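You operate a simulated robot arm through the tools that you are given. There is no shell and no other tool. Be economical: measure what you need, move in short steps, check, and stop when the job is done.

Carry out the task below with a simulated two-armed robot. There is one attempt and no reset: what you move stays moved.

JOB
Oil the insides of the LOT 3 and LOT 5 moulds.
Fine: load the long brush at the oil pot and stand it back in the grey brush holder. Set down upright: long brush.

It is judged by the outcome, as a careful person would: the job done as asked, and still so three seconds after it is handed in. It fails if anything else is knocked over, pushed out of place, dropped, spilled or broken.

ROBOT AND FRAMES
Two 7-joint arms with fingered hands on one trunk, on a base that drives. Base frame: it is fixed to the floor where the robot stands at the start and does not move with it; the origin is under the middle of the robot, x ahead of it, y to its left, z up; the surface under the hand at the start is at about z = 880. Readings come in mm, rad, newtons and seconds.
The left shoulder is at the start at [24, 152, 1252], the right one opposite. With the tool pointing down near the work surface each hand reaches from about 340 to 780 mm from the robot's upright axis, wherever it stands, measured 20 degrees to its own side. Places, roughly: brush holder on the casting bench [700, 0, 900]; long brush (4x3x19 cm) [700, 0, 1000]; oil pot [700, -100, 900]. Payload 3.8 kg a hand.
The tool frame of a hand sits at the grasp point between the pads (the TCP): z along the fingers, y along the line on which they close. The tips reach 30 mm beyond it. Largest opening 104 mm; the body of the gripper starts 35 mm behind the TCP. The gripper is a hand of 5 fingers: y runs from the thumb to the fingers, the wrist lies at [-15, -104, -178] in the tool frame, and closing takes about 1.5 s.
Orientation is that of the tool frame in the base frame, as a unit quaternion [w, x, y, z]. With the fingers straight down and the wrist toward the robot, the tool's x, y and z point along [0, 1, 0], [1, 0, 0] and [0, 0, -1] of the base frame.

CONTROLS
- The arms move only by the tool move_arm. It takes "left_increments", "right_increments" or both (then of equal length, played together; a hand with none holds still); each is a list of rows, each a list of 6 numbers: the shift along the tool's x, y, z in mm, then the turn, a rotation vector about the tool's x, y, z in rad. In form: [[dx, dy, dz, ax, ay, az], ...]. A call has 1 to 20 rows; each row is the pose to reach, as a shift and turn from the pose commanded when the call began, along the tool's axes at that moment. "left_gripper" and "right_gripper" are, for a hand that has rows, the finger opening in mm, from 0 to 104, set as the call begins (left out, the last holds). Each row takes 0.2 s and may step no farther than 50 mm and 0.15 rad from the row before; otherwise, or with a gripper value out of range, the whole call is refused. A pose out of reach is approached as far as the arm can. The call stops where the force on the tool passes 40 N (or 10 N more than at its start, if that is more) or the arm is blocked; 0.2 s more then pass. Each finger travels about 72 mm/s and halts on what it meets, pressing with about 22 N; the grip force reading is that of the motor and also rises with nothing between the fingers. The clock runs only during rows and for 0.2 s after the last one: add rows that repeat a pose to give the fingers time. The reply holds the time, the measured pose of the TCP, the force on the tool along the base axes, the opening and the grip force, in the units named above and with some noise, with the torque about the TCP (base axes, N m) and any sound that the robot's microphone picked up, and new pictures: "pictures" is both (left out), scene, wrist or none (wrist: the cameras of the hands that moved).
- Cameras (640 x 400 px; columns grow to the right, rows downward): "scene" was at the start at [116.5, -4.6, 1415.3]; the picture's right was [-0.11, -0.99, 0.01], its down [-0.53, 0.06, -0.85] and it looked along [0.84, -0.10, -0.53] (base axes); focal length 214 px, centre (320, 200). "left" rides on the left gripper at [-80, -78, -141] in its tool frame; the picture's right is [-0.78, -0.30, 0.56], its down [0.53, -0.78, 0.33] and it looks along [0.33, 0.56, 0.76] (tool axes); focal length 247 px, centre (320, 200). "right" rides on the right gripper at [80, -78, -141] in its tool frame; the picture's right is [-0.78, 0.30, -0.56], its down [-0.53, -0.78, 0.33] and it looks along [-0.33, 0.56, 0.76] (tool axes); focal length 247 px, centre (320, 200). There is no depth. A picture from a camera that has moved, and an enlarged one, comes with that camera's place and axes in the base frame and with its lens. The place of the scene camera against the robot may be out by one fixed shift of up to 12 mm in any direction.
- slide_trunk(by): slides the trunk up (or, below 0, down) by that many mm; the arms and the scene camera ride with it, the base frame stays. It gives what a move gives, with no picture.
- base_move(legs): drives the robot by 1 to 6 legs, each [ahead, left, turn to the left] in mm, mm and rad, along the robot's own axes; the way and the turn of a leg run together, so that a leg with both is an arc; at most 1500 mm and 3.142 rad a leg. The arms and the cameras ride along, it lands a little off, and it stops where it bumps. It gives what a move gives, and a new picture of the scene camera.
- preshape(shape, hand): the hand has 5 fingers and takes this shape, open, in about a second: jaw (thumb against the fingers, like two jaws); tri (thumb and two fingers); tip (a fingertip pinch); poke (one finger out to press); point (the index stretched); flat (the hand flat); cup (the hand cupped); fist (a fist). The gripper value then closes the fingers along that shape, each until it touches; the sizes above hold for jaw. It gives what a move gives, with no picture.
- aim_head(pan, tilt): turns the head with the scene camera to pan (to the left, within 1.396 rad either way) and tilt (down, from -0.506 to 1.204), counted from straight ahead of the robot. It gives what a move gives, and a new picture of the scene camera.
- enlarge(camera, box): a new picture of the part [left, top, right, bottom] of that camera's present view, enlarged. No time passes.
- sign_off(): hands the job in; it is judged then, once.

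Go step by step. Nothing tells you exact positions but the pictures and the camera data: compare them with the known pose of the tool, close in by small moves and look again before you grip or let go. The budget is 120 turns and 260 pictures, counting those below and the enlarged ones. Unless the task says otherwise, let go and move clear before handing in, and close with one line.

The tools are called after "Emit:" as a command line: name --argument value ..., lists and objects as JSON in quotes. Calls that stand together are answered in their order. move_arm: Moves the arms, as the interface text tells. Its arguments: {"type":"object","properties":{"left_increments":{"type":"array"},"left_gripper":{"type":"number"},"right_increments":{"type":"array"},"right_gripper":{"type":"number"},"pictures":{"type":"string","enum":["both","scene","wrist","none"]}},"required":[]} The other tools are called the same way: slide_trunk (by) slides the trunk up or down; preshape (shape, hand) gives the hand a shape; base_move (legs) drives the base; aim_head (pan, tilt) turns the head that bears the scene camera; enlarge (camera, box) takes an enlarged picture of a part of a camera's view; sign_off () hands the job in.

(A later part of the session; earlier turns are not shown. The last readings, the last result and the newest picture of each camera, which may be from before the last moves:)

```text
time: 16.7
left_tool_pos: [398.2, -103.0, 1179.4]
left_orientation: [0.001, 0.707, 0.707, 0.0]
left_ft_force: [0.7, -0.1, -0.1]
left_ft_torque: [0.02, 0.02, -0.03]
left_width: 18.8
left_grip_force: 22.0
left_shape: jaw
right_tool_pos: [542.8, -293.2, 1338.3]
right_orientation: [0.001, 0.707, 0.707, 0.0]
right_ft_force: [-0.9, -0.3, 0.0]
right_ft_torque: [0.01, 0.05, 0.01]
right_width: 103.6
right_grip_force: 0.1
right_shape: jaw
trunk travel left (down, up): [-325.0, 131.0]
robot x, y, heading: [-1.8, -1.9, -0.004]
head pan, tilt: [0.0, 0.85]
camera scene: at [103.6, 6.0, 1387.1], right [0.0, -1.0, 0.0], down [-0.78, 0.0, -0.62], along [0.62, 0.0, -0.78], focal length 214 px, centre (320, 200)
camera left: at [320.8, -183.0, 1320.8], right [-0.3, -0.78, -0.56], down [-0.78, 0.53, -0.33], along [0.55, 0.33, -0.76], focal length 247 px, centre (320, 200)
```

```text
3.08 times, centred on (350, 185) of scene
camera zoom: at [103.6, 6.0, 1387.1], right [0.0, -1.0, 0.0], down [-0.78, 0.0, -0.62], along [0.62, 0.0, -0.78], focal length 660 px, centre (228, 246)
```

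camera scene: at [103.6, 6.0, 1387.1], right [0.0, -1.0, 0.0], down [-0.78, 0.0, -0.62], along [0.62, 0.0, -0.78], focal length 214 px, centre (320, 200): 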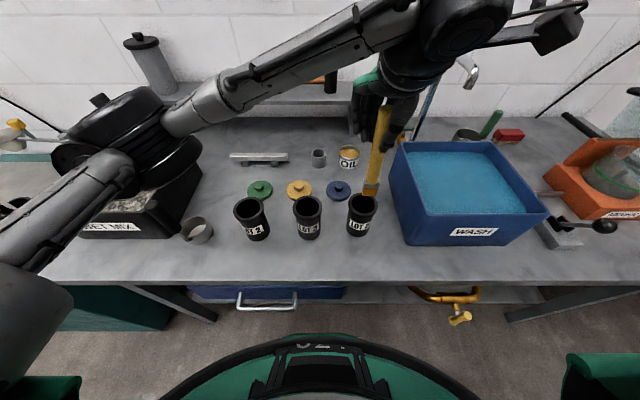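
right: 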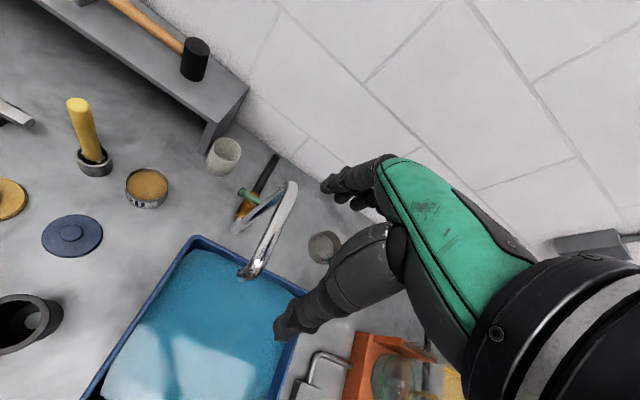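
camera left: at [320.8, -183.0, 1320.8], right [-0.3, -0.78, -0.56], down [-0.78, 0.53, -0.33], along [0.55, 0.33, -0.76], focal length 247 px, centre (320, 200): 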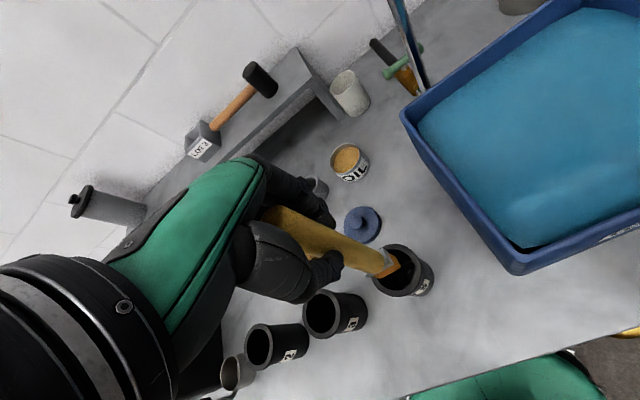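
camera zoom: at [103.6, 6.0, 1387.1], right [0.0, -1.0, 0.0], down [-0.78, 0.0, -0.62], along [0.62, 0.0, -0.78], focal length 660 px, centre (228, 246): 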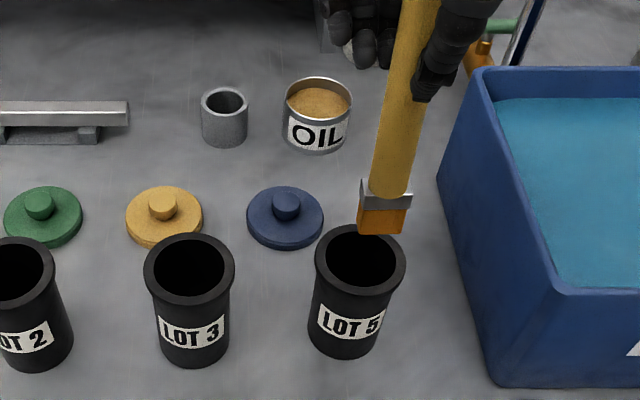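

The brush tip and the LOT 5 opening line up within about 2 mm. Lowering until the tip is at the rim, then checking again.

Emit:
move_arm --left_increments '[[0, 1, 20, 0, 0, 0], [0, 1, 36, 0, 0, 0], [0, 1, 36, 0, 0, 0]]'

Emit:
enlarge --camera "left" --box '[240, 160, 520, 335]'

Emit:
enlarge --camera "scene" --box '[310, 150, 410, 250]'

```text
time: 17.5
left_tool_pos: [399.7, -104.8, 1142.7]
left_orientation: [0.0, 0.707, 0.707, 0.0]
left_ft_force: [-0.2, -0.2, 0.3]
left_ft_torque: [0.02, 0.0, -0.01]
left_width: 18.9
left_grip_force: 22.1
left_shape: jaw
right_tool_pos: [543.4, -294.6, 1338.8]
right_orientation: [0.001, 0.707, 0.707, 0.0]
right_ft_force: [-0.4, 0.3, 0.1]
right_ft_torque: [-0.03, 0.0, -0.01]
right_width: 103.7
right_grip_force: 0.1
right_shape: jaw
trunk travel left (down, up): [-325.0, 131.0]
robot x, y, heading: [-0.0, 3.4, -0.004]
head pan, tilt: [0.0, 0.85]
camera scene: at [102.9, 5.5, 1387.1], right [0.0, -1.0, 0.0], down [-0.78, 0.0, -0.62], along [0.62, 0.0, -0.78], focal length 214 px, centre (320, 200)
camera left: at [321.8, -184.1, 1284.8], right [-0.3, -0.78, -0.56], down [-0.78, 0.53, -0.33], along [0.56, 0.33, -0.76], focal length 247 px, centre (320, 200)
```

scene: 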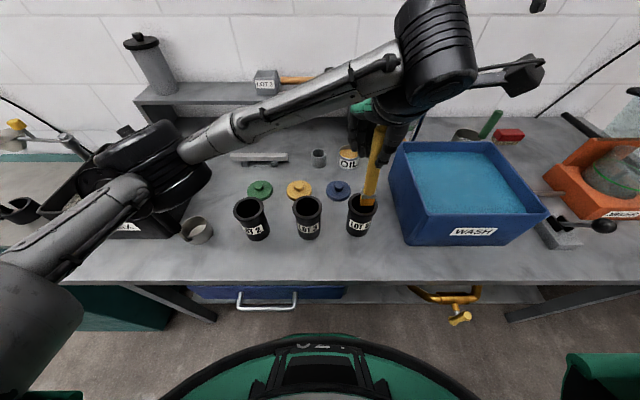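
left: 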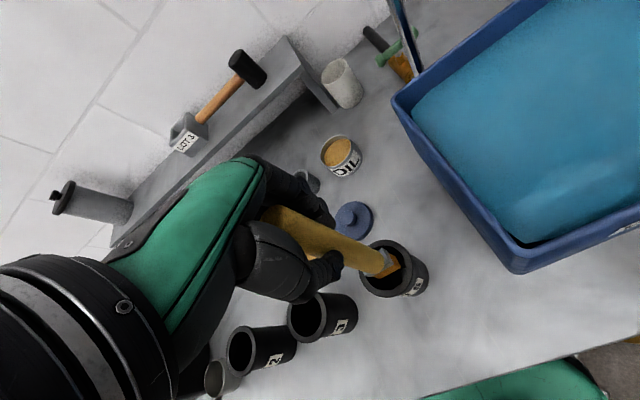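

```text
2.29 times, centred on (380, 248) of left
camera zoom: at [321.8, -184.1, 1284.8], right [-0.3, -0.78, -0.56], down [-0.78, 0.53, -0.33], along [0.56, 0.33, -0.76], focal length 564 px, centre (183, 91)
```

zoom: 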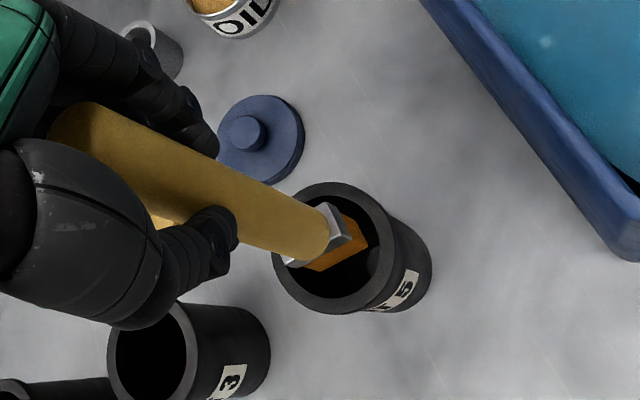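

```text
4.00 times, centred on (360, 200) of scene
camera zoom: at [102.9, 5.5, 1387.1], right [0.0, -1.0, 0.0], down [-0.78, 0.0, -0.62], along [0.62, 0.0, -0.78], focal length 858 px, centre (160, 200)
```

zoom: 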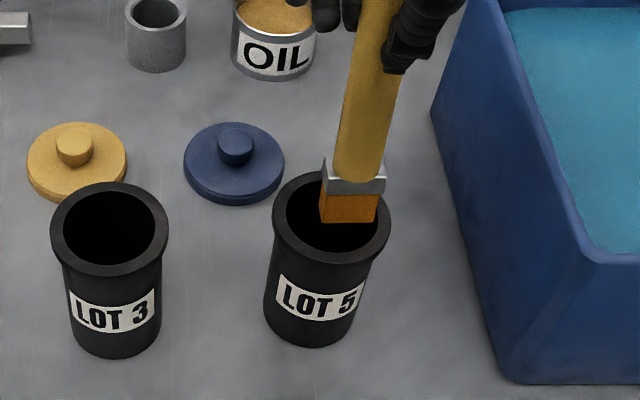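

Comparing both views, the tip is still about 19 mm above the rim and roughly 4 mm short in x and 6 mm too far right in y. Correcting and looking again.

Emit:
move_arm --left_increments '[[6, 4, 5, 0, 0, 0], [6, 4, 8, 0, 0, 0], [6, 4, 8, 0, 0, 0]]'

Emit:
enlarge --camera "left" --box '[300, 190, 460, 310]'

Emit:
enlarge --camera "scene" --box '[310, 150, 410, 250]'

```text
time: 18.3
left_tool_pos: [403.2, -100.0, 1135.4]
left_orientation: [0.0, 0.707, 0.707, 0.0]
left_ft_force: [-0.6, -0.6, -1.6]
left_ft_torque: [-0.01, -0.02, 0.0]
left_width: 19.0
left_grip_force: 21.8
left_shape: jaw
right_tool_pos: [542.8, -293.6, 1337.2]
right_orientation: [0.0, 0.707, 0.707, 0.0]
right_ft_force: [-0.5, 0.7, -0.6]
right_ft_torque: [-0.01, 0.0, 0.01]
right_width: 103.6
right_grip_force: 0.1
right_shape: jaw
trunk travel left (down, up): [-325.0, 131.0]
robot x, y, heading: [-2.6, 0.8, 0.001]
head pan, tilt: [0.0, 0.85]
camera scene: at [103.2, 5.5, 1387.1], right [0.0, -1.0, 0.0], down [-0.78, 0.0, -0.62], along [0.62, 0.0, -0.78], focal length 214 px, centre (320, 200)
camera left: at [326.0, -178.0, 1277.0], right [-0.3, -0.78, -0.56], down [-0.78, 0.53, -0.33], along [0.56, 0.33, -0.76], focal length 247 px, centre (320, 200)
```

scene: 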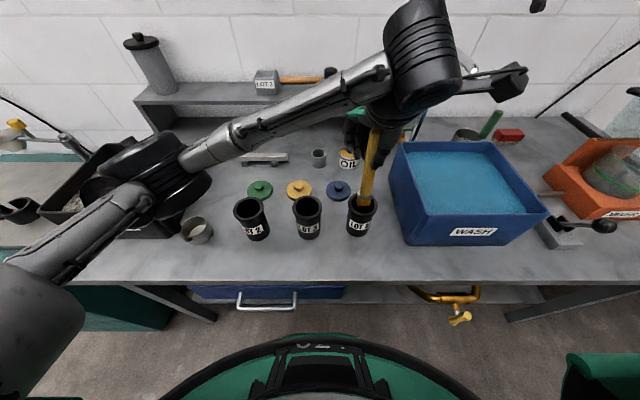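
left: 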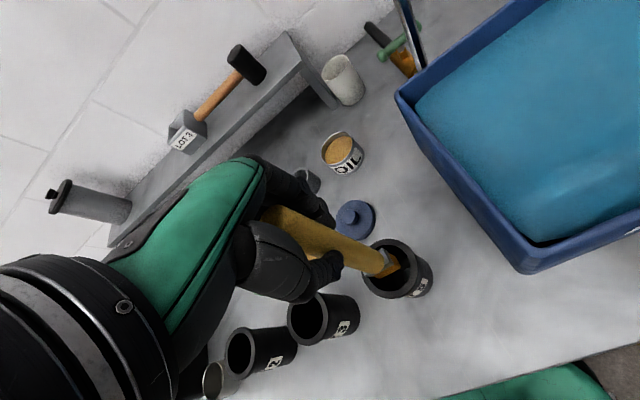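

```text
3.33 times, centred on (380, 250) of left
camera zoom: at [326.0, -178.0, 1277.0], right [-0.3, -0.78, -0.56], down [-0.78, 0.53, -0.33], along [0.56, 0.33, -0.76], focal length 823 px, centre (120, 33)
```

zoom: 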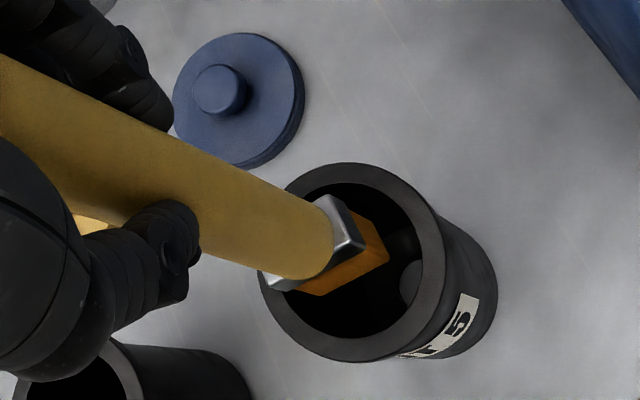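

```text
4.00 times, centred on (360, 200) of scene
camera zoom: at [103.2, 5.5, 1387.1], right [0.0, -1.0, 0.0], down [-0.78, 0.0, -0.62], along [0.62, 0.0, -0.78], focal length 858 px, centre (160, 200)
```

zoom: 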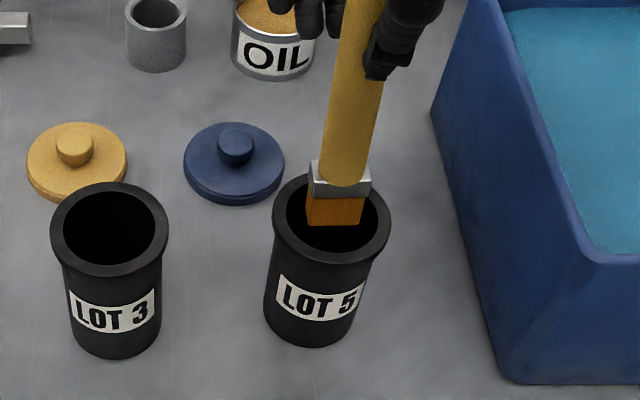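

Now centred within ~2 mm. Descending slowly into LOT 5.

Emit:
move_arm --left_increments '[[2, 0, 12, 0, 0, 0], [2, 0, 24, 0, 0, 0], [2, 0, 36, 0, 0, 0], [2, 0, 48, 0, 0, 0], [2, 0, 58, 0, 0, 0], [2, 0, 66, 0, 0, 0], [2, 0, 74, 0, 0, 0], [2, 0, 74, 0, 0, 0]]'

Emit:
enlarge --camera "left" --box '[260, 180, 460, 330]'

Emit:
enlarge --camera "scene" --box '[310, 150, 410, 250]'

```text
time: 20.1
left_tool_pos: [404.8, -95.0, 1061.2]
left_orientation: [0.0, 0.707, 0.707, -0.001]
left_ft_force: [-0.3, 0.2, -0.9]
left_ft_torque: [0.01, 0.02, 0.03]
left_width: 18.8
left_grip_force: 21.7
left_shape: jaw
right_tool_pos: [542.2, -293.2, 1339.0]
right_orientation: [0.0, 0.708, 0.707, 0.0]
right_ft_force: [-0.5, -0.9, 0.0]
right_ft_torque: [-0.01, -0.01, -0.01]
right_width: 103.7
right_grip_force: 0.2
right_shape: jaw
trunk travel left (down, up): [-325.0, 131.0]
robot x, y, heading: [-3.8, 0.5, -0.001]
head pan, tilt: [0.0, 0.85]
camera scene: at [103.2, 5.6, 1387.1], right [0.0, -1.0, 0.0], down [-0.78, 0.0, -0.62], along [0.62, 0.0, -0.78], focal length 214 px, centre (320, 200)
camera left: at [326.4, -175.6, 1202.6], right [-0.3, -0.78, -0.56], down [-0.78, 0.53, -0.33], along [0.56, 0.33, -0.76], focal length 247 px, centre (320, 200)
```

scene: 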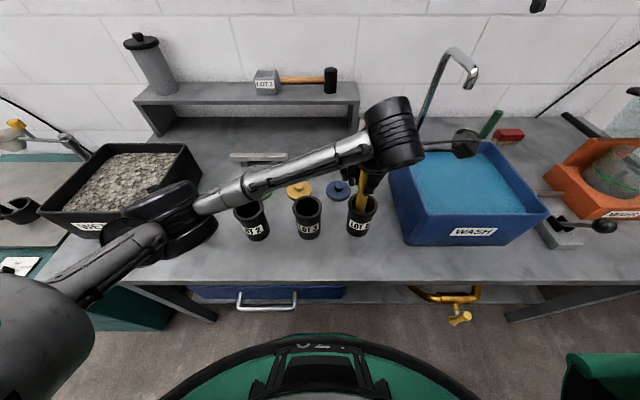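
left: 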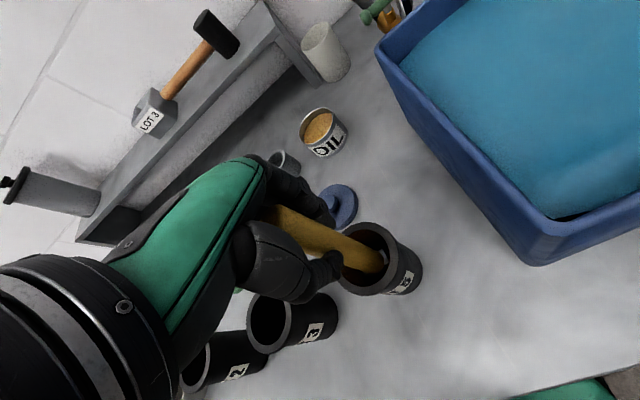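

```text
2.67 times, centred on (360, 255) of left
camera zoom: at [326.4, -175.6, 1202.6], right [-0.3, -0.78, -0.56], down [-0.78, 0.53, -0.33], along [0.56, 0.33, -0.76], focal length 659 px, centre (213, 53)
```

zoom: 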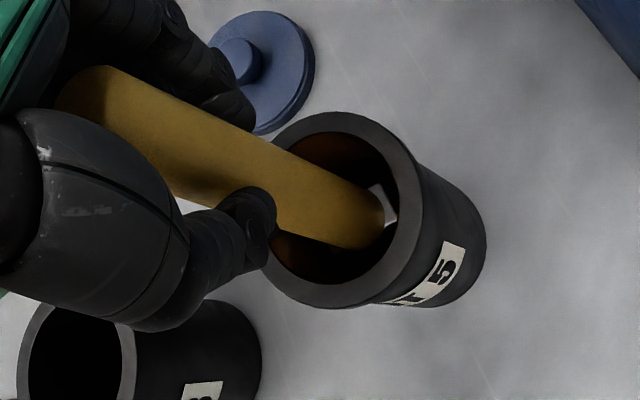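

```text
4.00 times, centred on (360, 200) of scene
camera zoom: at [103.2, 5.6, 1387.1], right [0.0, -1.0, 0.0], down [-0.78, 0.0, -0.62], along [0.62, 0.0, -0.78], focal length 858 px, centre (160, 200)
```

zoom: 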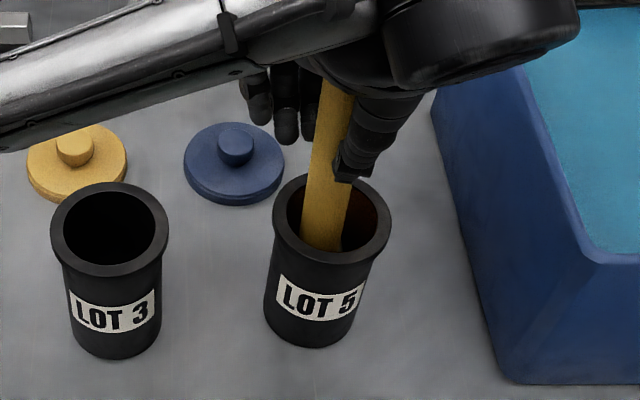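

No force, and the wall is already going amber. I'll go lower and swirl gently around the wall at several heights.

Emit:
move_arm --left_increments '[[0, 0, 8, 0, 0, 0], [0, 0, 14, 0, 0, 0], [5, 0, 14, 0, 0, 0], [3, 6, 14, 0, 0, 0], [0, 8, 14, 0, 0, 0], [-3, 6, 14, 0, 0, 0], [-5, 0, 14, 0, 0, 0], [-3, -6, 14, 0, 0, 0], [0, -8, 14, 0, 0, 0], [3, -6, 14, 0, 0, 0], [5, 0, 0, 0, 0, 0], [3, 6, 0, 0, 0, 0], [0, 8, 0, 0, 0, 0], [-3, 6, 0, 0, 0, 0], [-5, 0, 0, 0, 0, 0], [-3, -6, 0, 0, 0, 0], [0, -8, 0, 0, 0, 0], [3, -6, 0, 0, 0, 0], [0, 0, 0, 0, 0, 0], [0, 0, 0, 0, 0, 0]]'

Emit:
enlarge --camera "left" --box '[260, 180, 460, 330]'

Emit:
enlarge --camera "scene" --box '[310, 150, 410, 250]'

```text
time: 24.3
left_tool_pos: [404.0, -94.9, 1061.5]
left_orientation: [0.0, 0.707, 0.707, 0.0]
left_ft_force: [-0.5, -0.1, -0.5]
left_ft_torque: [0.0, -0.01, -0.02]
left_width: 18.9
left_grip_force: 22.1
left_shape: jaw
right_tool_pos: [543.0, -294.8, 1337.9]
right_orientation: [0.0, 0.707, 0.707, 0.0]
right_ft_force: [1.1, -0.3, 0.4]
right_ft_torque: [-0.01, 0.02, -0.01]
right_width: 103.9
right_grip_force: 0.1
right_shape: jaw
trunk travel left (down, up): [-325.0, 131.0]
robot x, y, heading: [2.4, -0.6, -0.002]
head pan, tilt: [0.0, 0.85]
camera scene: at [103.2, 5.7, 1387.1], right [0.0, -1.0, 0.0], down [-0.78, 0.0, -0.62], along [0.62, 0.0, -0.78], focal length 214 px, centre (320, 200)
camera left: at [326.2, -175.4, 1203.0], right [-0.3, -0.78, -0.56], down [-0.78, 0.53, -0.33], along [0.56, 0.33, -0.76], focal length 247 px, centre (320, 200)
```

scene: 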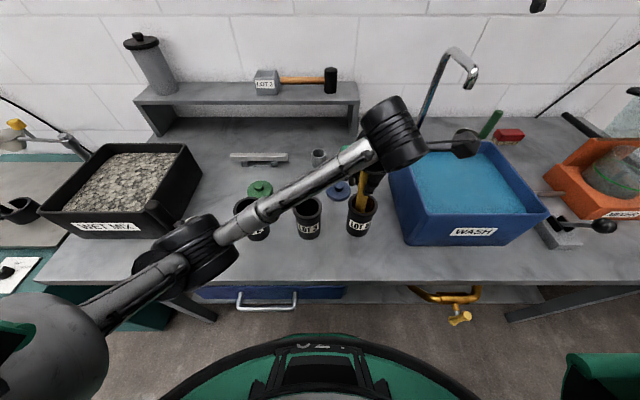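
left: 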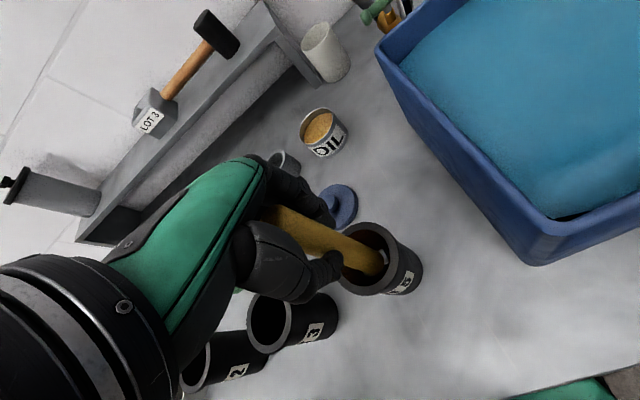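

```text
2.67 times, centred on (360, 255) of left
camera zoom: at [326.2, -175.4, 1203.0], right [-0.3, -0.78, -0.56], down [-0.78, 0.53, -0.33], along [0.56, 0.33, -0.76], focal length 659 px, centre (213, 53)
```

zoom: 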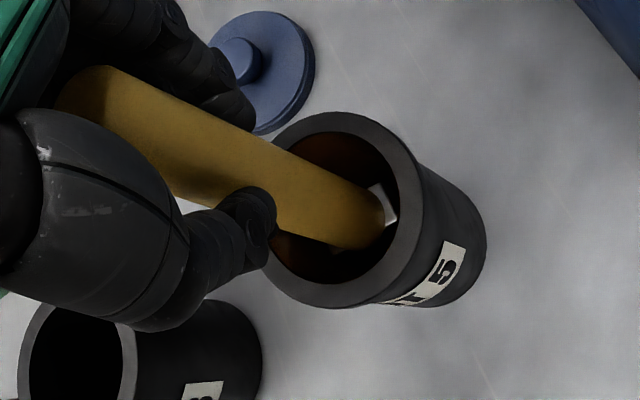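

```text
4.00 times, centred on (360, 200) of scene
camera zoom: at [103.2, 5.7, 1387.1], right [0.0, -1.0, 0.0], down [-0.78, 0.0, -0.62], along [0.62, 0.0, -0.78], focal length 858 px, centre (160, 200)
```

zoom: 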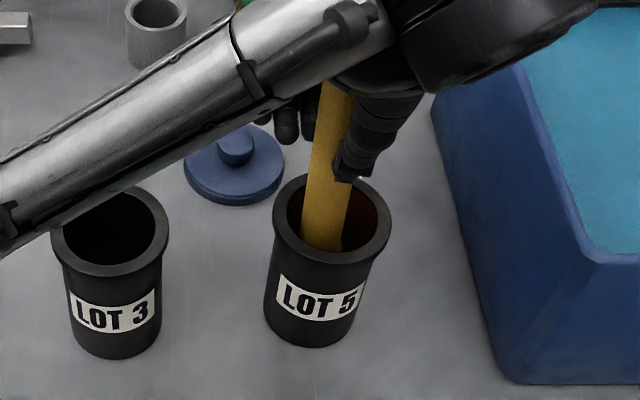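

No forces and the mould hasn't moved. I'll swirl at upper heights on the way out, then lift clear.

Emit:
move_arm --left_increments '[[5, 0, -22, 0, 0, 0], [0, 7, -22, 0, 0, 0], [-5, 0, -22, 0, 0, 0], [0, -7, -22, 0, 0, 0], [5, 0, -42, 0, 0, 0], [0, 7, -42, 0, 0, 0], [-5, 0, -42, 0, 0, 0], [0, -7, -42, 0, 0, 0], [0, 0, -50, 0, 0, 0], [0, 0, -80, 0, 0, 0], [0, 0, -118, 0, 0, 0], [0, 0, -118, 0, 0, 0]]'

Emit:
enlarge --camera "left" --box '[260, 180, 460, 330]'

Emit:
enlarge --camera "scene" --box '[280, 150, 410, 250]'

```text
time: 26.9
left_tool_pos: [403.8, -96.8, 1180.4]
left_orientation: [0.0, 0.708, 0.707, -0.001]
left_ft_force: [0.6, -0.3, -0.5]
left_ft_torque: [0.01, 0.01, 0.05]
left_width: 18.8
left_grip_force: 21.6
left_shape: jaw
right_tool_pos: [543.7, -294.0, 1337.3]
right_orientation: [0.0, 0.707, 0.707, -0.001]
right_ft_force: [0.6, -0.1, -0.8]
right_ft_torque: [0.01, -0.01, -0.01]
right_width: 103.3
right_grip_force: 0.1
right_shape: jaw
trunk travel left (down, up): [-325.0, 131.0]
robot x, y, heading: [1.4, -1.2, -0.001]
head pan, tilt: [0.0, 0.85]
camera scene: at [103.5, 5.6, 1387.0], right [0.0, -1.0, 0.0], down [-0.78, 0.0, -0.62], along [0.62, 0.0, -0.78], focal length 214 px, centre (320, 200)
camera left: at [326.0, -176.4, 1321.7], right [-0.3, -0.78, -0.56], down [-0.78, 0.53, -0.33], along [0.55, 0.33, -0.76], focal length 247 px, centre (320, 200)
```

scene: 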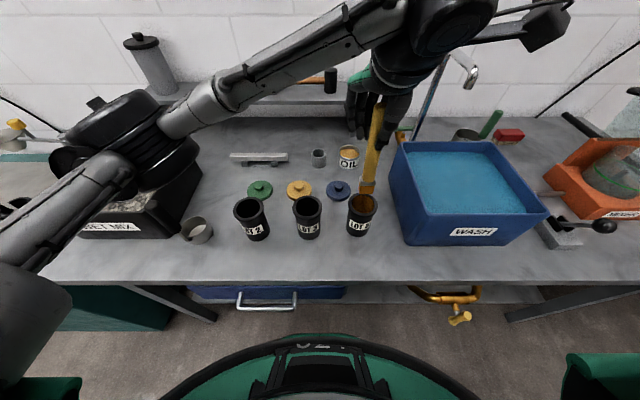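
left: 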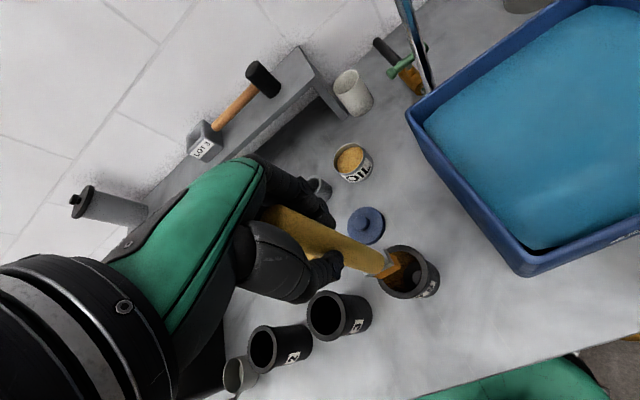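

```text
2.67 times, centred on (360, 255) of left
camera zoom: at [326.0, -176.4, 1321.7], right [-0.3, -0.78, -0.56], down [-0.78, 0.53, -0.33], along [0.55, 0.33, -0.76], focal length 659 px, centre (213, 53)
```

zoom: 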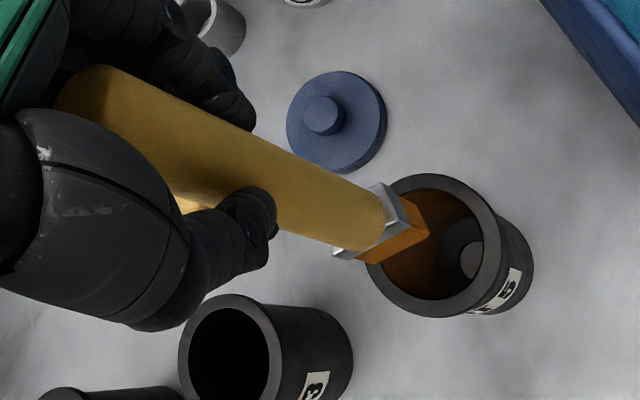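

```text
4.00 times, centred on (345, 200) of scene
camera zoom: at [103.5, 5.6, 1387.0], right [0.0, -1.0, 0.0], down [-0.78, 0.0, -0.62], along [0.62, 0.0, -0.78], focal length 858 px, centre (220, 200)
```

zoom: 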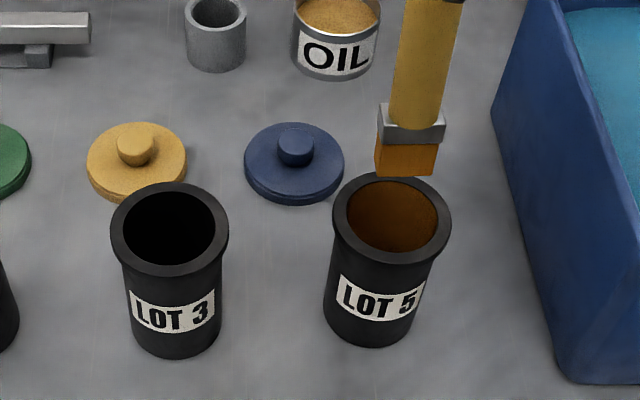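

LOT 5's inside is amber. Let me look closely at its lower part.

Emit:
enlarge --camera "left" --box '[370, 235, 450, 305]'

```text
5.71 times, centred on (410, 270) of left
camera zoom: at [326.0, -176.4, 1321.7], right [-0.3, -0.78, -0.56], down [-0.78, 0.53, -0.33], along [0.55, 0.33, -0.76], focal length 1411 px, centre (-194, -200)
```

zoom: 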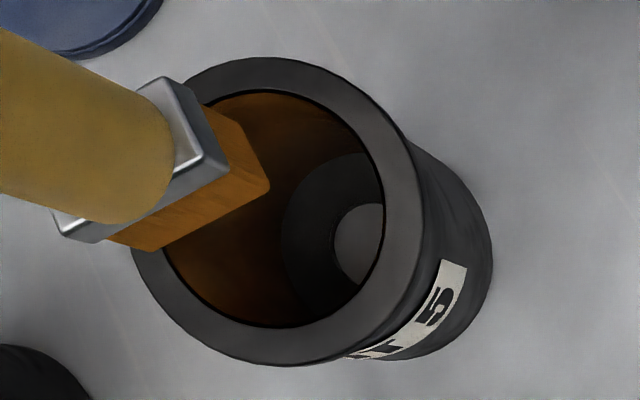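

The wall is fully coated; the floor ring still looks dry, so I'll go back down and touch the floor gently.

Emit:
move_arm --left_increments '[[1, 0, 40, 0, 0, 0], [1, 0, 80, 0, 0, 0], [1, 0, 115, 0, 0, 0], [1, 0, 128, 0, 0, 0], [1, 0, 133, 0, 0, 0], [1, 0, 137, 0, 0, 0], [1, 0, 140, 0, 0, 0], [1, 0, 140, 0, 0, 0]]' --pictures "scene"

```text
time: 28.7
left_tool_pos: [403.9, -94.7, 1039.7]
left_orientation: [0.0, 0.708, 0.707, 0.0]
left_ft_force: [-0.1, -0.1, -0.1]
left_ft_torque: [0.03, 0.0, 0.01]
left_width: 18.8
left_grip_force: 22.7
left_shape: jaw
right_tool_pos: [543.7, -293.5, 1337.9]
right_orientation: [0.0, 0.707, 0.707, 0.0]
right_ft_force: [0.3, -0.2, -0.2]
right_ft_torque: [0.0, 0.02, -0.01]
right_width: 103.7
right_grip_force: 0.0
right_shape: jaw
trunk travel left (down, up): [-325.0, 131.0]
robot x, y, heading: [-1.9, 1.4, -0.001]
head pan, tilt: [0.0, 0.85]
camera scene: at [103.3, 5.6, 1387.1], right [0.0, -1.0, 0.0], down [-0.78, 0.0, -0.62], along [0.62, 0.0, -0.78], focal length 214 px, centre (320, 200)
```

scene: 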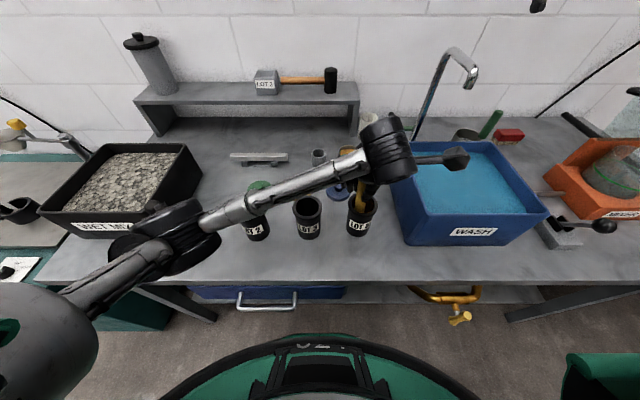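

No contact yet; a few mm more in small steps, with a small sweep.

Emit:
move_arm --left_increments '[[0, 0, 3, 0, 0, 0], [0, 0, 5, 0, 0, 0], [0, 0, 7, 0, 0, 0], [3, 0, 7, 0, 0, 0], [0, 5, 7, 0, 0, 0], [-3, 0, 7, 0, 0, 0], [0, -5, 7, 0, 0, 0], [0, 0, 7, 0, 0, 0]]' --pictures "scene"

```text
time: 30.5
left_tool_pos: [402.3, -95.3, 1035.1]
left_orientation: [0.002, 0.707, 0.707, 0.001]
left_ft_force: [-0.8, -3.2, 27.0]
left_ft_torque: [-0.08, -0.12, -0.03]
left_width: 20.3
left_grip_force: 21.9
left_shape: jaw
right_tool_pos: [540.8, -293.6, 1338.9]
right_orientation: [0.001, 0.707, 0.708, 0.001]
right_ft_force: [0.2, -0.5, -0.8]
right_ft_torque: [0.0, -0.02, 0.02]
right_width: 103.7
right_grip_force: 0.1
right_shape: jaw
trunk travel left (down, up): [-325.0, 131.0]
robot x, y, heading: [-2.8, -0.4, 0.001]
head pan, tilt: [0.0, 0.85]
camera scene: at [100.4, 5.4, 1387.4], right [0.0, -1.0, 0.0], down [-0.78, 0.0, -0.63], along [0.63, 0.0, -0.78], focal length 214 px, centre (320, 200)
```

scene: 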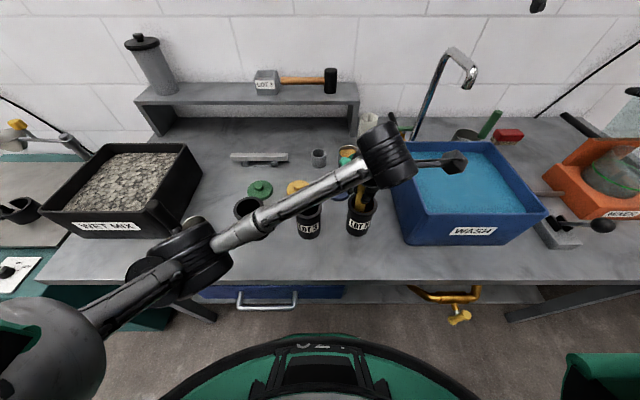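

Floor contact made. Lifting out.

Emit:
move_arm --left_increments '[[0, 0, -10, 0, 0, 0], [0, 0, -50, 0, 0, 0], [0, 0, -95, 0, 0, 0], [0, 0, -143, 0, 0, 0], [0, 0, -143, 0, 0, 0]]'

Emit:
enlarge --camera "left" --box '[340, 225, 460, 315]'

Emit:
enlarge --camera "scene" --box '[280, 90, 410, 250]'

```text
time: 31.7
left_tool_pos: [403.3, -94.2, 1175.5]
left_orientation: [-0.001, 0.706, 0.708, -0.001]
left_ft_force: [0.0, 0.4, -0.9]
left_ft_torque: [-0.02, 0.0, 0.03]
left_width: 19.0
left_grip_force: 22.1
left_shape: jaw
right_tool_pos: [543.3, -292.8, 1337.3]
right_orientation: [0.0, 0.707, 0.707, 0.0]
right_ft_force: [0.4, 0.2, -0.3]
right_ft_torque: [0.02, 0.02, -0.02]
right_width: 103.9
right_grip_force: 0.0
right_shape: jaw
trunk travel left (down, up): [-325.0, 131.0]
robot x, y, heading: [2.2, -0.7, 0.002]
head pan, tilt: [0.0, 0.85]
camera scene: at [103.4, 5.7, 1387.0], right [0.0, -1.0, 0.0], down [-0.78, 0.0, -0.62], along [0.62, 0.0, -0.78], focal length 214 px, centre (320, 200)
camera left: at [326.0, -174.3, 1317.0], right [-0.3, -0.78, -0.56], down [-0.78, 0.53, -0.33], along [0.55, 0.33, -0.76], focal length 247 px, centre (320, 200)
```

scene: 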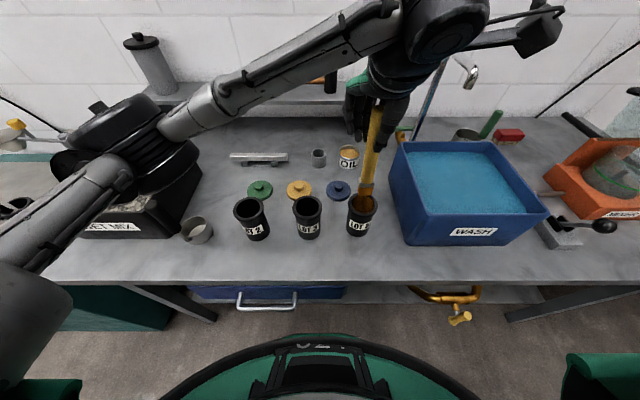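
left: 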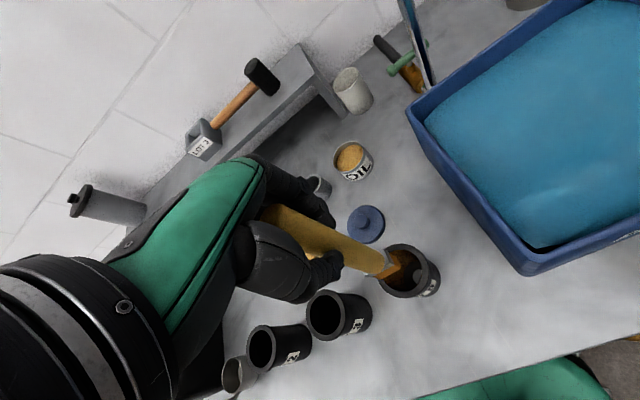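

```text
4.44 times, centred on (400, 270) of left
camera zoom: at [326.0, -174.3, 1317.0], right [-0.3, -0.78, -0.56], down [-0.78, 0.53, -0.33], along [0.55, 0.33, -0.76], focal length 1098 px, centre (-36, -111)
```

zoom: 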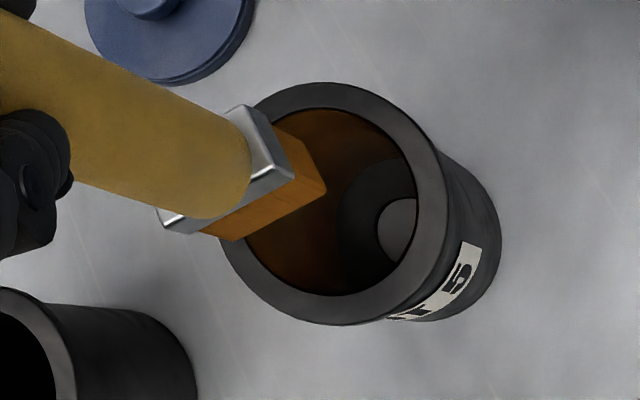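

```text
2.50 times, centred on (345, 170) of scene
camera zoom: at [103.4, 5.7, 1387.0], right [0.0, -1.0, 0.0], down [-0.78, 0.0, -0.62], along [0.62, 0.0, -0.78], focal length 536 px, centre (258, 275)
```

zoom: 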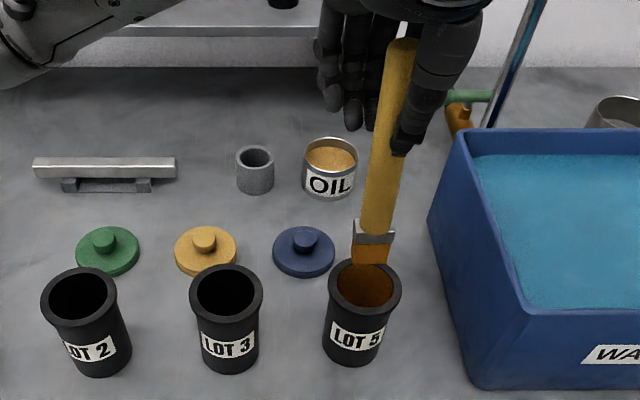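

LOT 5's walls are done (only the wall liner shows colour) and the brush still looks loaded. Moving over the bench LOT 3 mould at about (400, 36).

Emit:
move_arm --left_increments '[[44, -1, -5, 0, 0, 0], [88, -3, -5, 0, 0, 0], [131, -4, -5, 0, 0, 0], [131, -4, 20, 0, 0, 0], [131, -4, 30, 0, 0, 0], [131, -4, 30, 0, 0, 0]]'

Emit:
enlarge --camera "left" --box '[300, 190, 460, 310]'

Emit:
enlarge --camera "scene" --box '[260, 150, 360, 250]'

```text
time: 33.1
left_tool_pos: [399.2, 38.0, 1144.8]
left_orientation: [0.0, 0.707, 0.707, 0.0]
left_ft_force: [-0.8, 0.0, -0.7]
left_ft_torque: [0.0, -0.01, 0.0]
left_width: 18.9
left_grip_force: 22.6
left_shape: jaw
right_tool_pos: [541.7, -293.8, 1338.8]
right_orientation: [0.001, 0.707, 0.707, 0.0]
right_ft_force: [0.0, 0.3, -1.1]
right_ft_torque: [0.02, 0.0, 0.01]
right_width: 104.0
right_grip_force: 0.1
right_shape: jaw
trunk travel left (down, up): [-325.0, 131.0]
robot x, y, heading: [3.3, -0.5, 0.003]
head pan, tilt: [0.0, 0.85]
camera scene: at [103.0, 6.1, 1387.1], right [0.0, -1.0, 0.0], down [-0.78, 0.0, -0.62], along [0.62, 0.0, -0.78], focal length 214 px, centre (320, 200)
camera left: at [321.7, -43.2, 1286.1], right [-0.3, -0.78, -0.56], down [-0.78, 0.53, -0.33], along [0.56, 0.33, -0.76], focal length 247 px, centre (320, 200)
```

scene: 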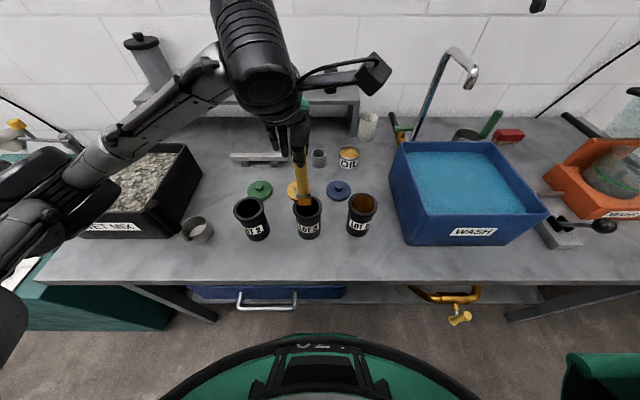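
left: 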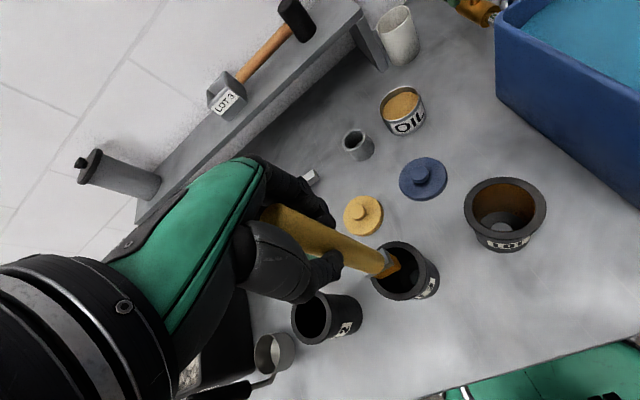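

```text
3.33 times, centred on (380, 250) of left
camera zoom: at [321.7, -43.2, 1286.1], right [-0.3, -0.78, -0.56], down [-0.78, 0.53, -0.33], along [0.56, 0.33, -0.76], focal length 823 px, centre (120, 33)
```

zoom: 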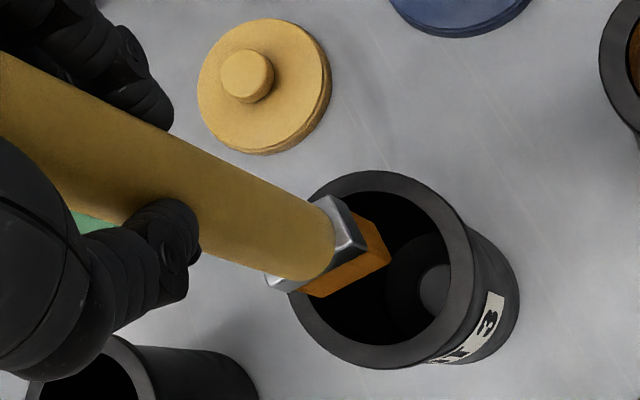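

```text
4.00 times, centred on (310, 200) of scene
camera zoom: at [103.0, 6.1, 1387.1], right [0.0, -1.0, 0.0], down [-0.78, 0.0, -0.62], along [0.62, 0.0, -0.78], focal length 858 px, centre (360, 200)
```

zoom: 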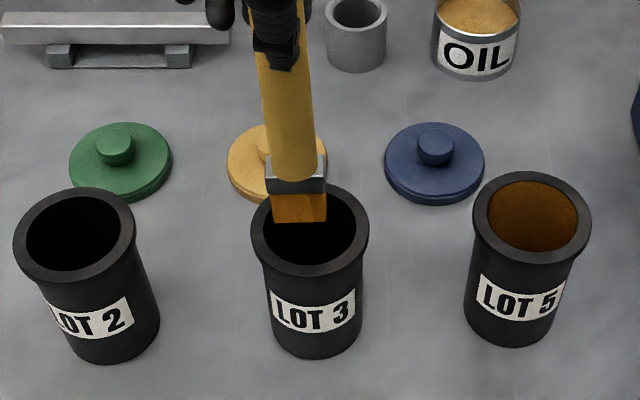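

Tip is ~20 mm above the rim, off by about (+2, +3) mm. Correcting and descending partly.

Emit:
move_arm --left_increments '[[-3, -2, 0, 0, 0, 0], [-3, -2, 10, 0, 0, 0], [-3, -2, 17, 0, 0, 0], [-3, -2, 17, 0, 0, 0]]'

Emit:
enlarge --camera "left" --box '[300, 190, 460, 310]'

Emit:
enlarge --camera "scene" --box '[260, 150, 360, 250]'

```text
time: 34.1
left_tool_pos: [398.5, 33.3, 1128.8]
left_orientation: [0.001, 0.707, 0.707, 0.0]
left_ft_force: [-0.2, 0.4, -1.2]
left_ft_torque: [0.0, 0.02, -0.02]
left_width: 19.0
left_grip_force: 22.1
left_shape: jaw
right_tool_pos: [541.6, -293.9, 1338.6]
right_orientation: [-0.001, 0.707, 0.707, 0.0]
right_ft_force: [-0.9, 1.1, 0.2]
right_ft_torque: [-0.03, 0.0, 0.03]
right_width: 103.6
right_grip_force: 0.1
right_shape: jaw
trunk travel left (down, up): [-325.0, 131.0]
robot x, y, heading: [-2.0, -1.6, -0.0]
head pan, tilt: [0.0, 0.85]
camera scene: at [103.2, 5.6, 1387.1], right [0.0, -1.0, 0.0], down [-0.78, 0.0, -0.62], along [0.62, 0.0, -0.78], focal length 214 px, centre (320, 200)
camera left: at [319.6, -46.5, 1269.4], right [-0.3, -0.78, -0.56], down [-0.78, 0.53, -0.33], along [0.56, 0.33, -0.76], focal length 247 px, centre (320, 200)
```

scene: 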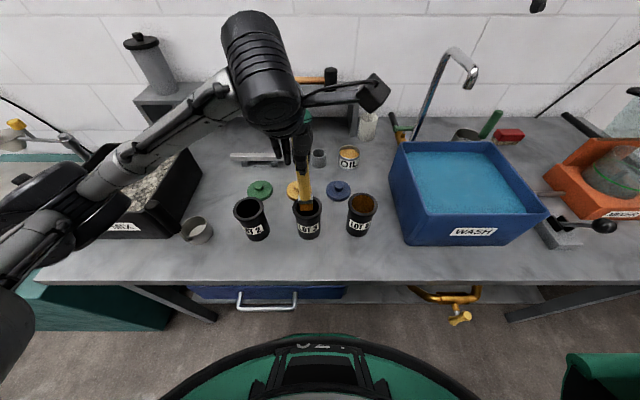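
left: 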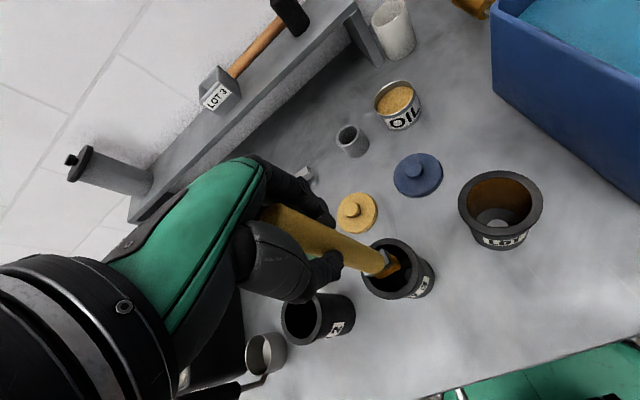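

```text
3.33 times, centred on (380, 250) of left
camera zoom: at [319.6, -46.5, 1269.4], right [-0.3, -0.78, -0.56], down [-0.78, 0.53, -0.33], along [0.56, 0.33, -0.76], focal length 823 px, centre (120, 33)
```

zoom: 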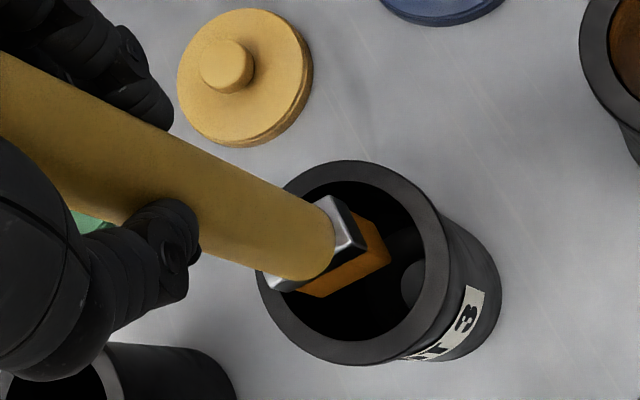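

```text
4.00 times, centred on (310, 200) of scene
camera zoom: at [103.2, 5.6, 1387.1], right [0.0, -1.0, 0.0], down [-0.78, 0.0, -0.62], along [0.62, 0.0, -0.78], focal length 858 px, centre (360, 200)
```

zoom: 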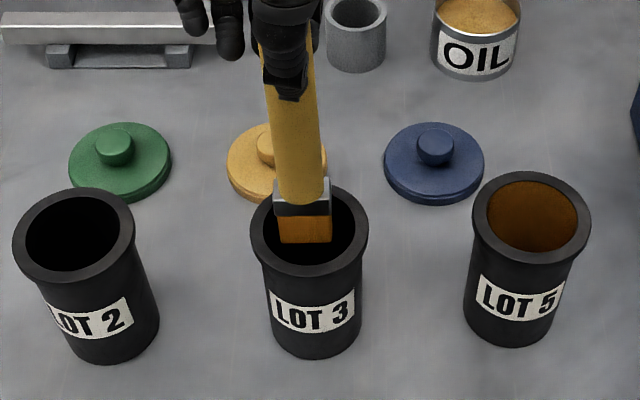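

Within the opening; small -2 mm y, +1 mm x fix, then descend with swirls to near the floor.

Emit:
move_arm --left_increments '[[-2, 1, 8, 0, 0, 0], [-2, 1, 20, 0, 0, 0], [3, 1, 20, 0, 0, 0], [-2, 8, 20, 0, 0, 0], [-7, 1, 20, 0, 0, 0], [-2, -6, 20, 0, 0, 0], [-2, 1, 42, 0, 0, 0], [3, 1, 42, 0, 0, 0], [-2, 8, 42, 0, 0, 0], [-7, 1, 42, 0, 0, 0], [-2, -6, 42, 0, 0, 0], [-2, 1, 65, 0, 0, 0], [3, 1, 65, 0, 0, 0], [-2, 8, 65, 0, 0, 0], [-7, 1, 65, 0, 0, 0], [-2, -6, 65, 0, 0, 0], [-2, 1, 65, 0, 0, 0]]'

Emit:
enlarge --camera "scene" --box '[260, 150, 360, 250]'

```text
time: 37.7
left_tool_pos: [398.9, 29.9, 1062.9]
left_orientation: [0.0, 0.707, 0.707, 0.0]
left_ft_force: [-0.2, 0.6, -0.8]
left_ft_torque: [0.01, 0.02, 0.03]
left_width: 19.0
left_grip_force: 21.8
left_shape: jaw
right_tool_pos: [542.7, -294.1, 1337.4]
right_orientation: [0.0, 0.707, 0.707, 0.0]
right_ft_force: [-0.8, 0.7, -0.2]
right_ft_torque: [0.0, 0.02, 0.04]
right_width: 103.6
right_grip_force: 0.1
right_shape: jaw
trunk travel left (down, up): [-325.0, 131.0]
robot x, y, heading: [0.3, 0.1, 0.002]
head pan, tilt: [0.0, 0.85]
camera scene: at [103.6, 5.6, 1387.1], right [0.0, -1.0, 0.0], down [-0.78, 0.0, -0.62], along [0.62, 0.0, -0.78], focal length 214 px, centre (320, 200)
camera left: at [321.0, -48.7, 1204.6], right [-0.3, -0.78, -0.56], down [-0.78, 0.54, -0.33], along [0.56, 0.33, -0.76], focal length 247 px, centre (320, 200)
```

scene: 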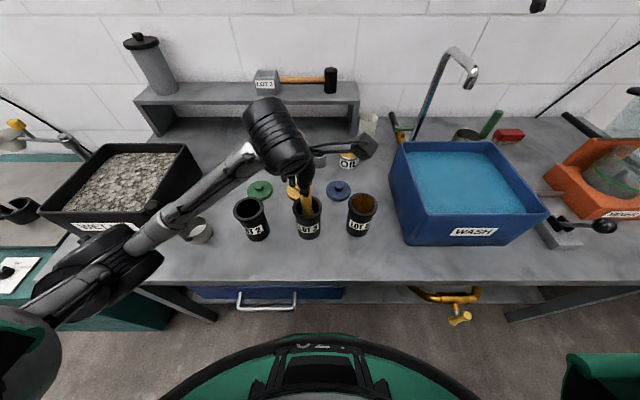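
left: 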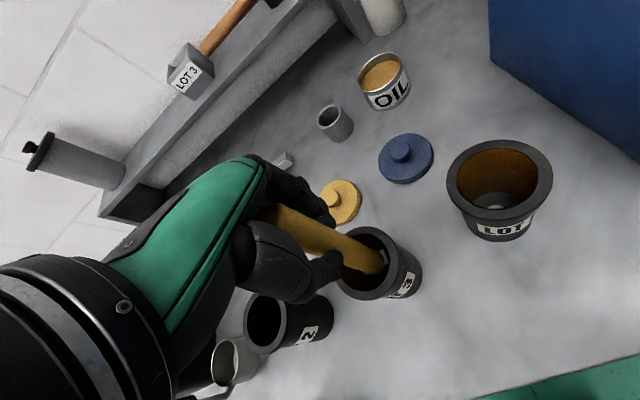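

```text
4.00 times, centred on (310, 200) of scene
camera zoom: at [103.6, 5.6, 1387.1], right [0.0, -1.0, 0.0], down [-0.78, 0.0, -0.62], along [0.62, 0.0, -0.78], focal length 858 px, centre (360, 200)
```

zoom: 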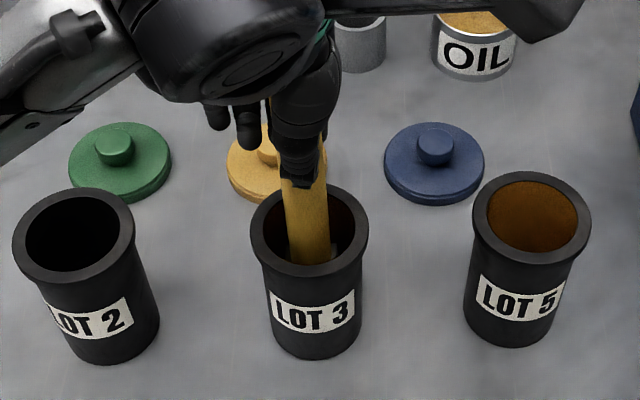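

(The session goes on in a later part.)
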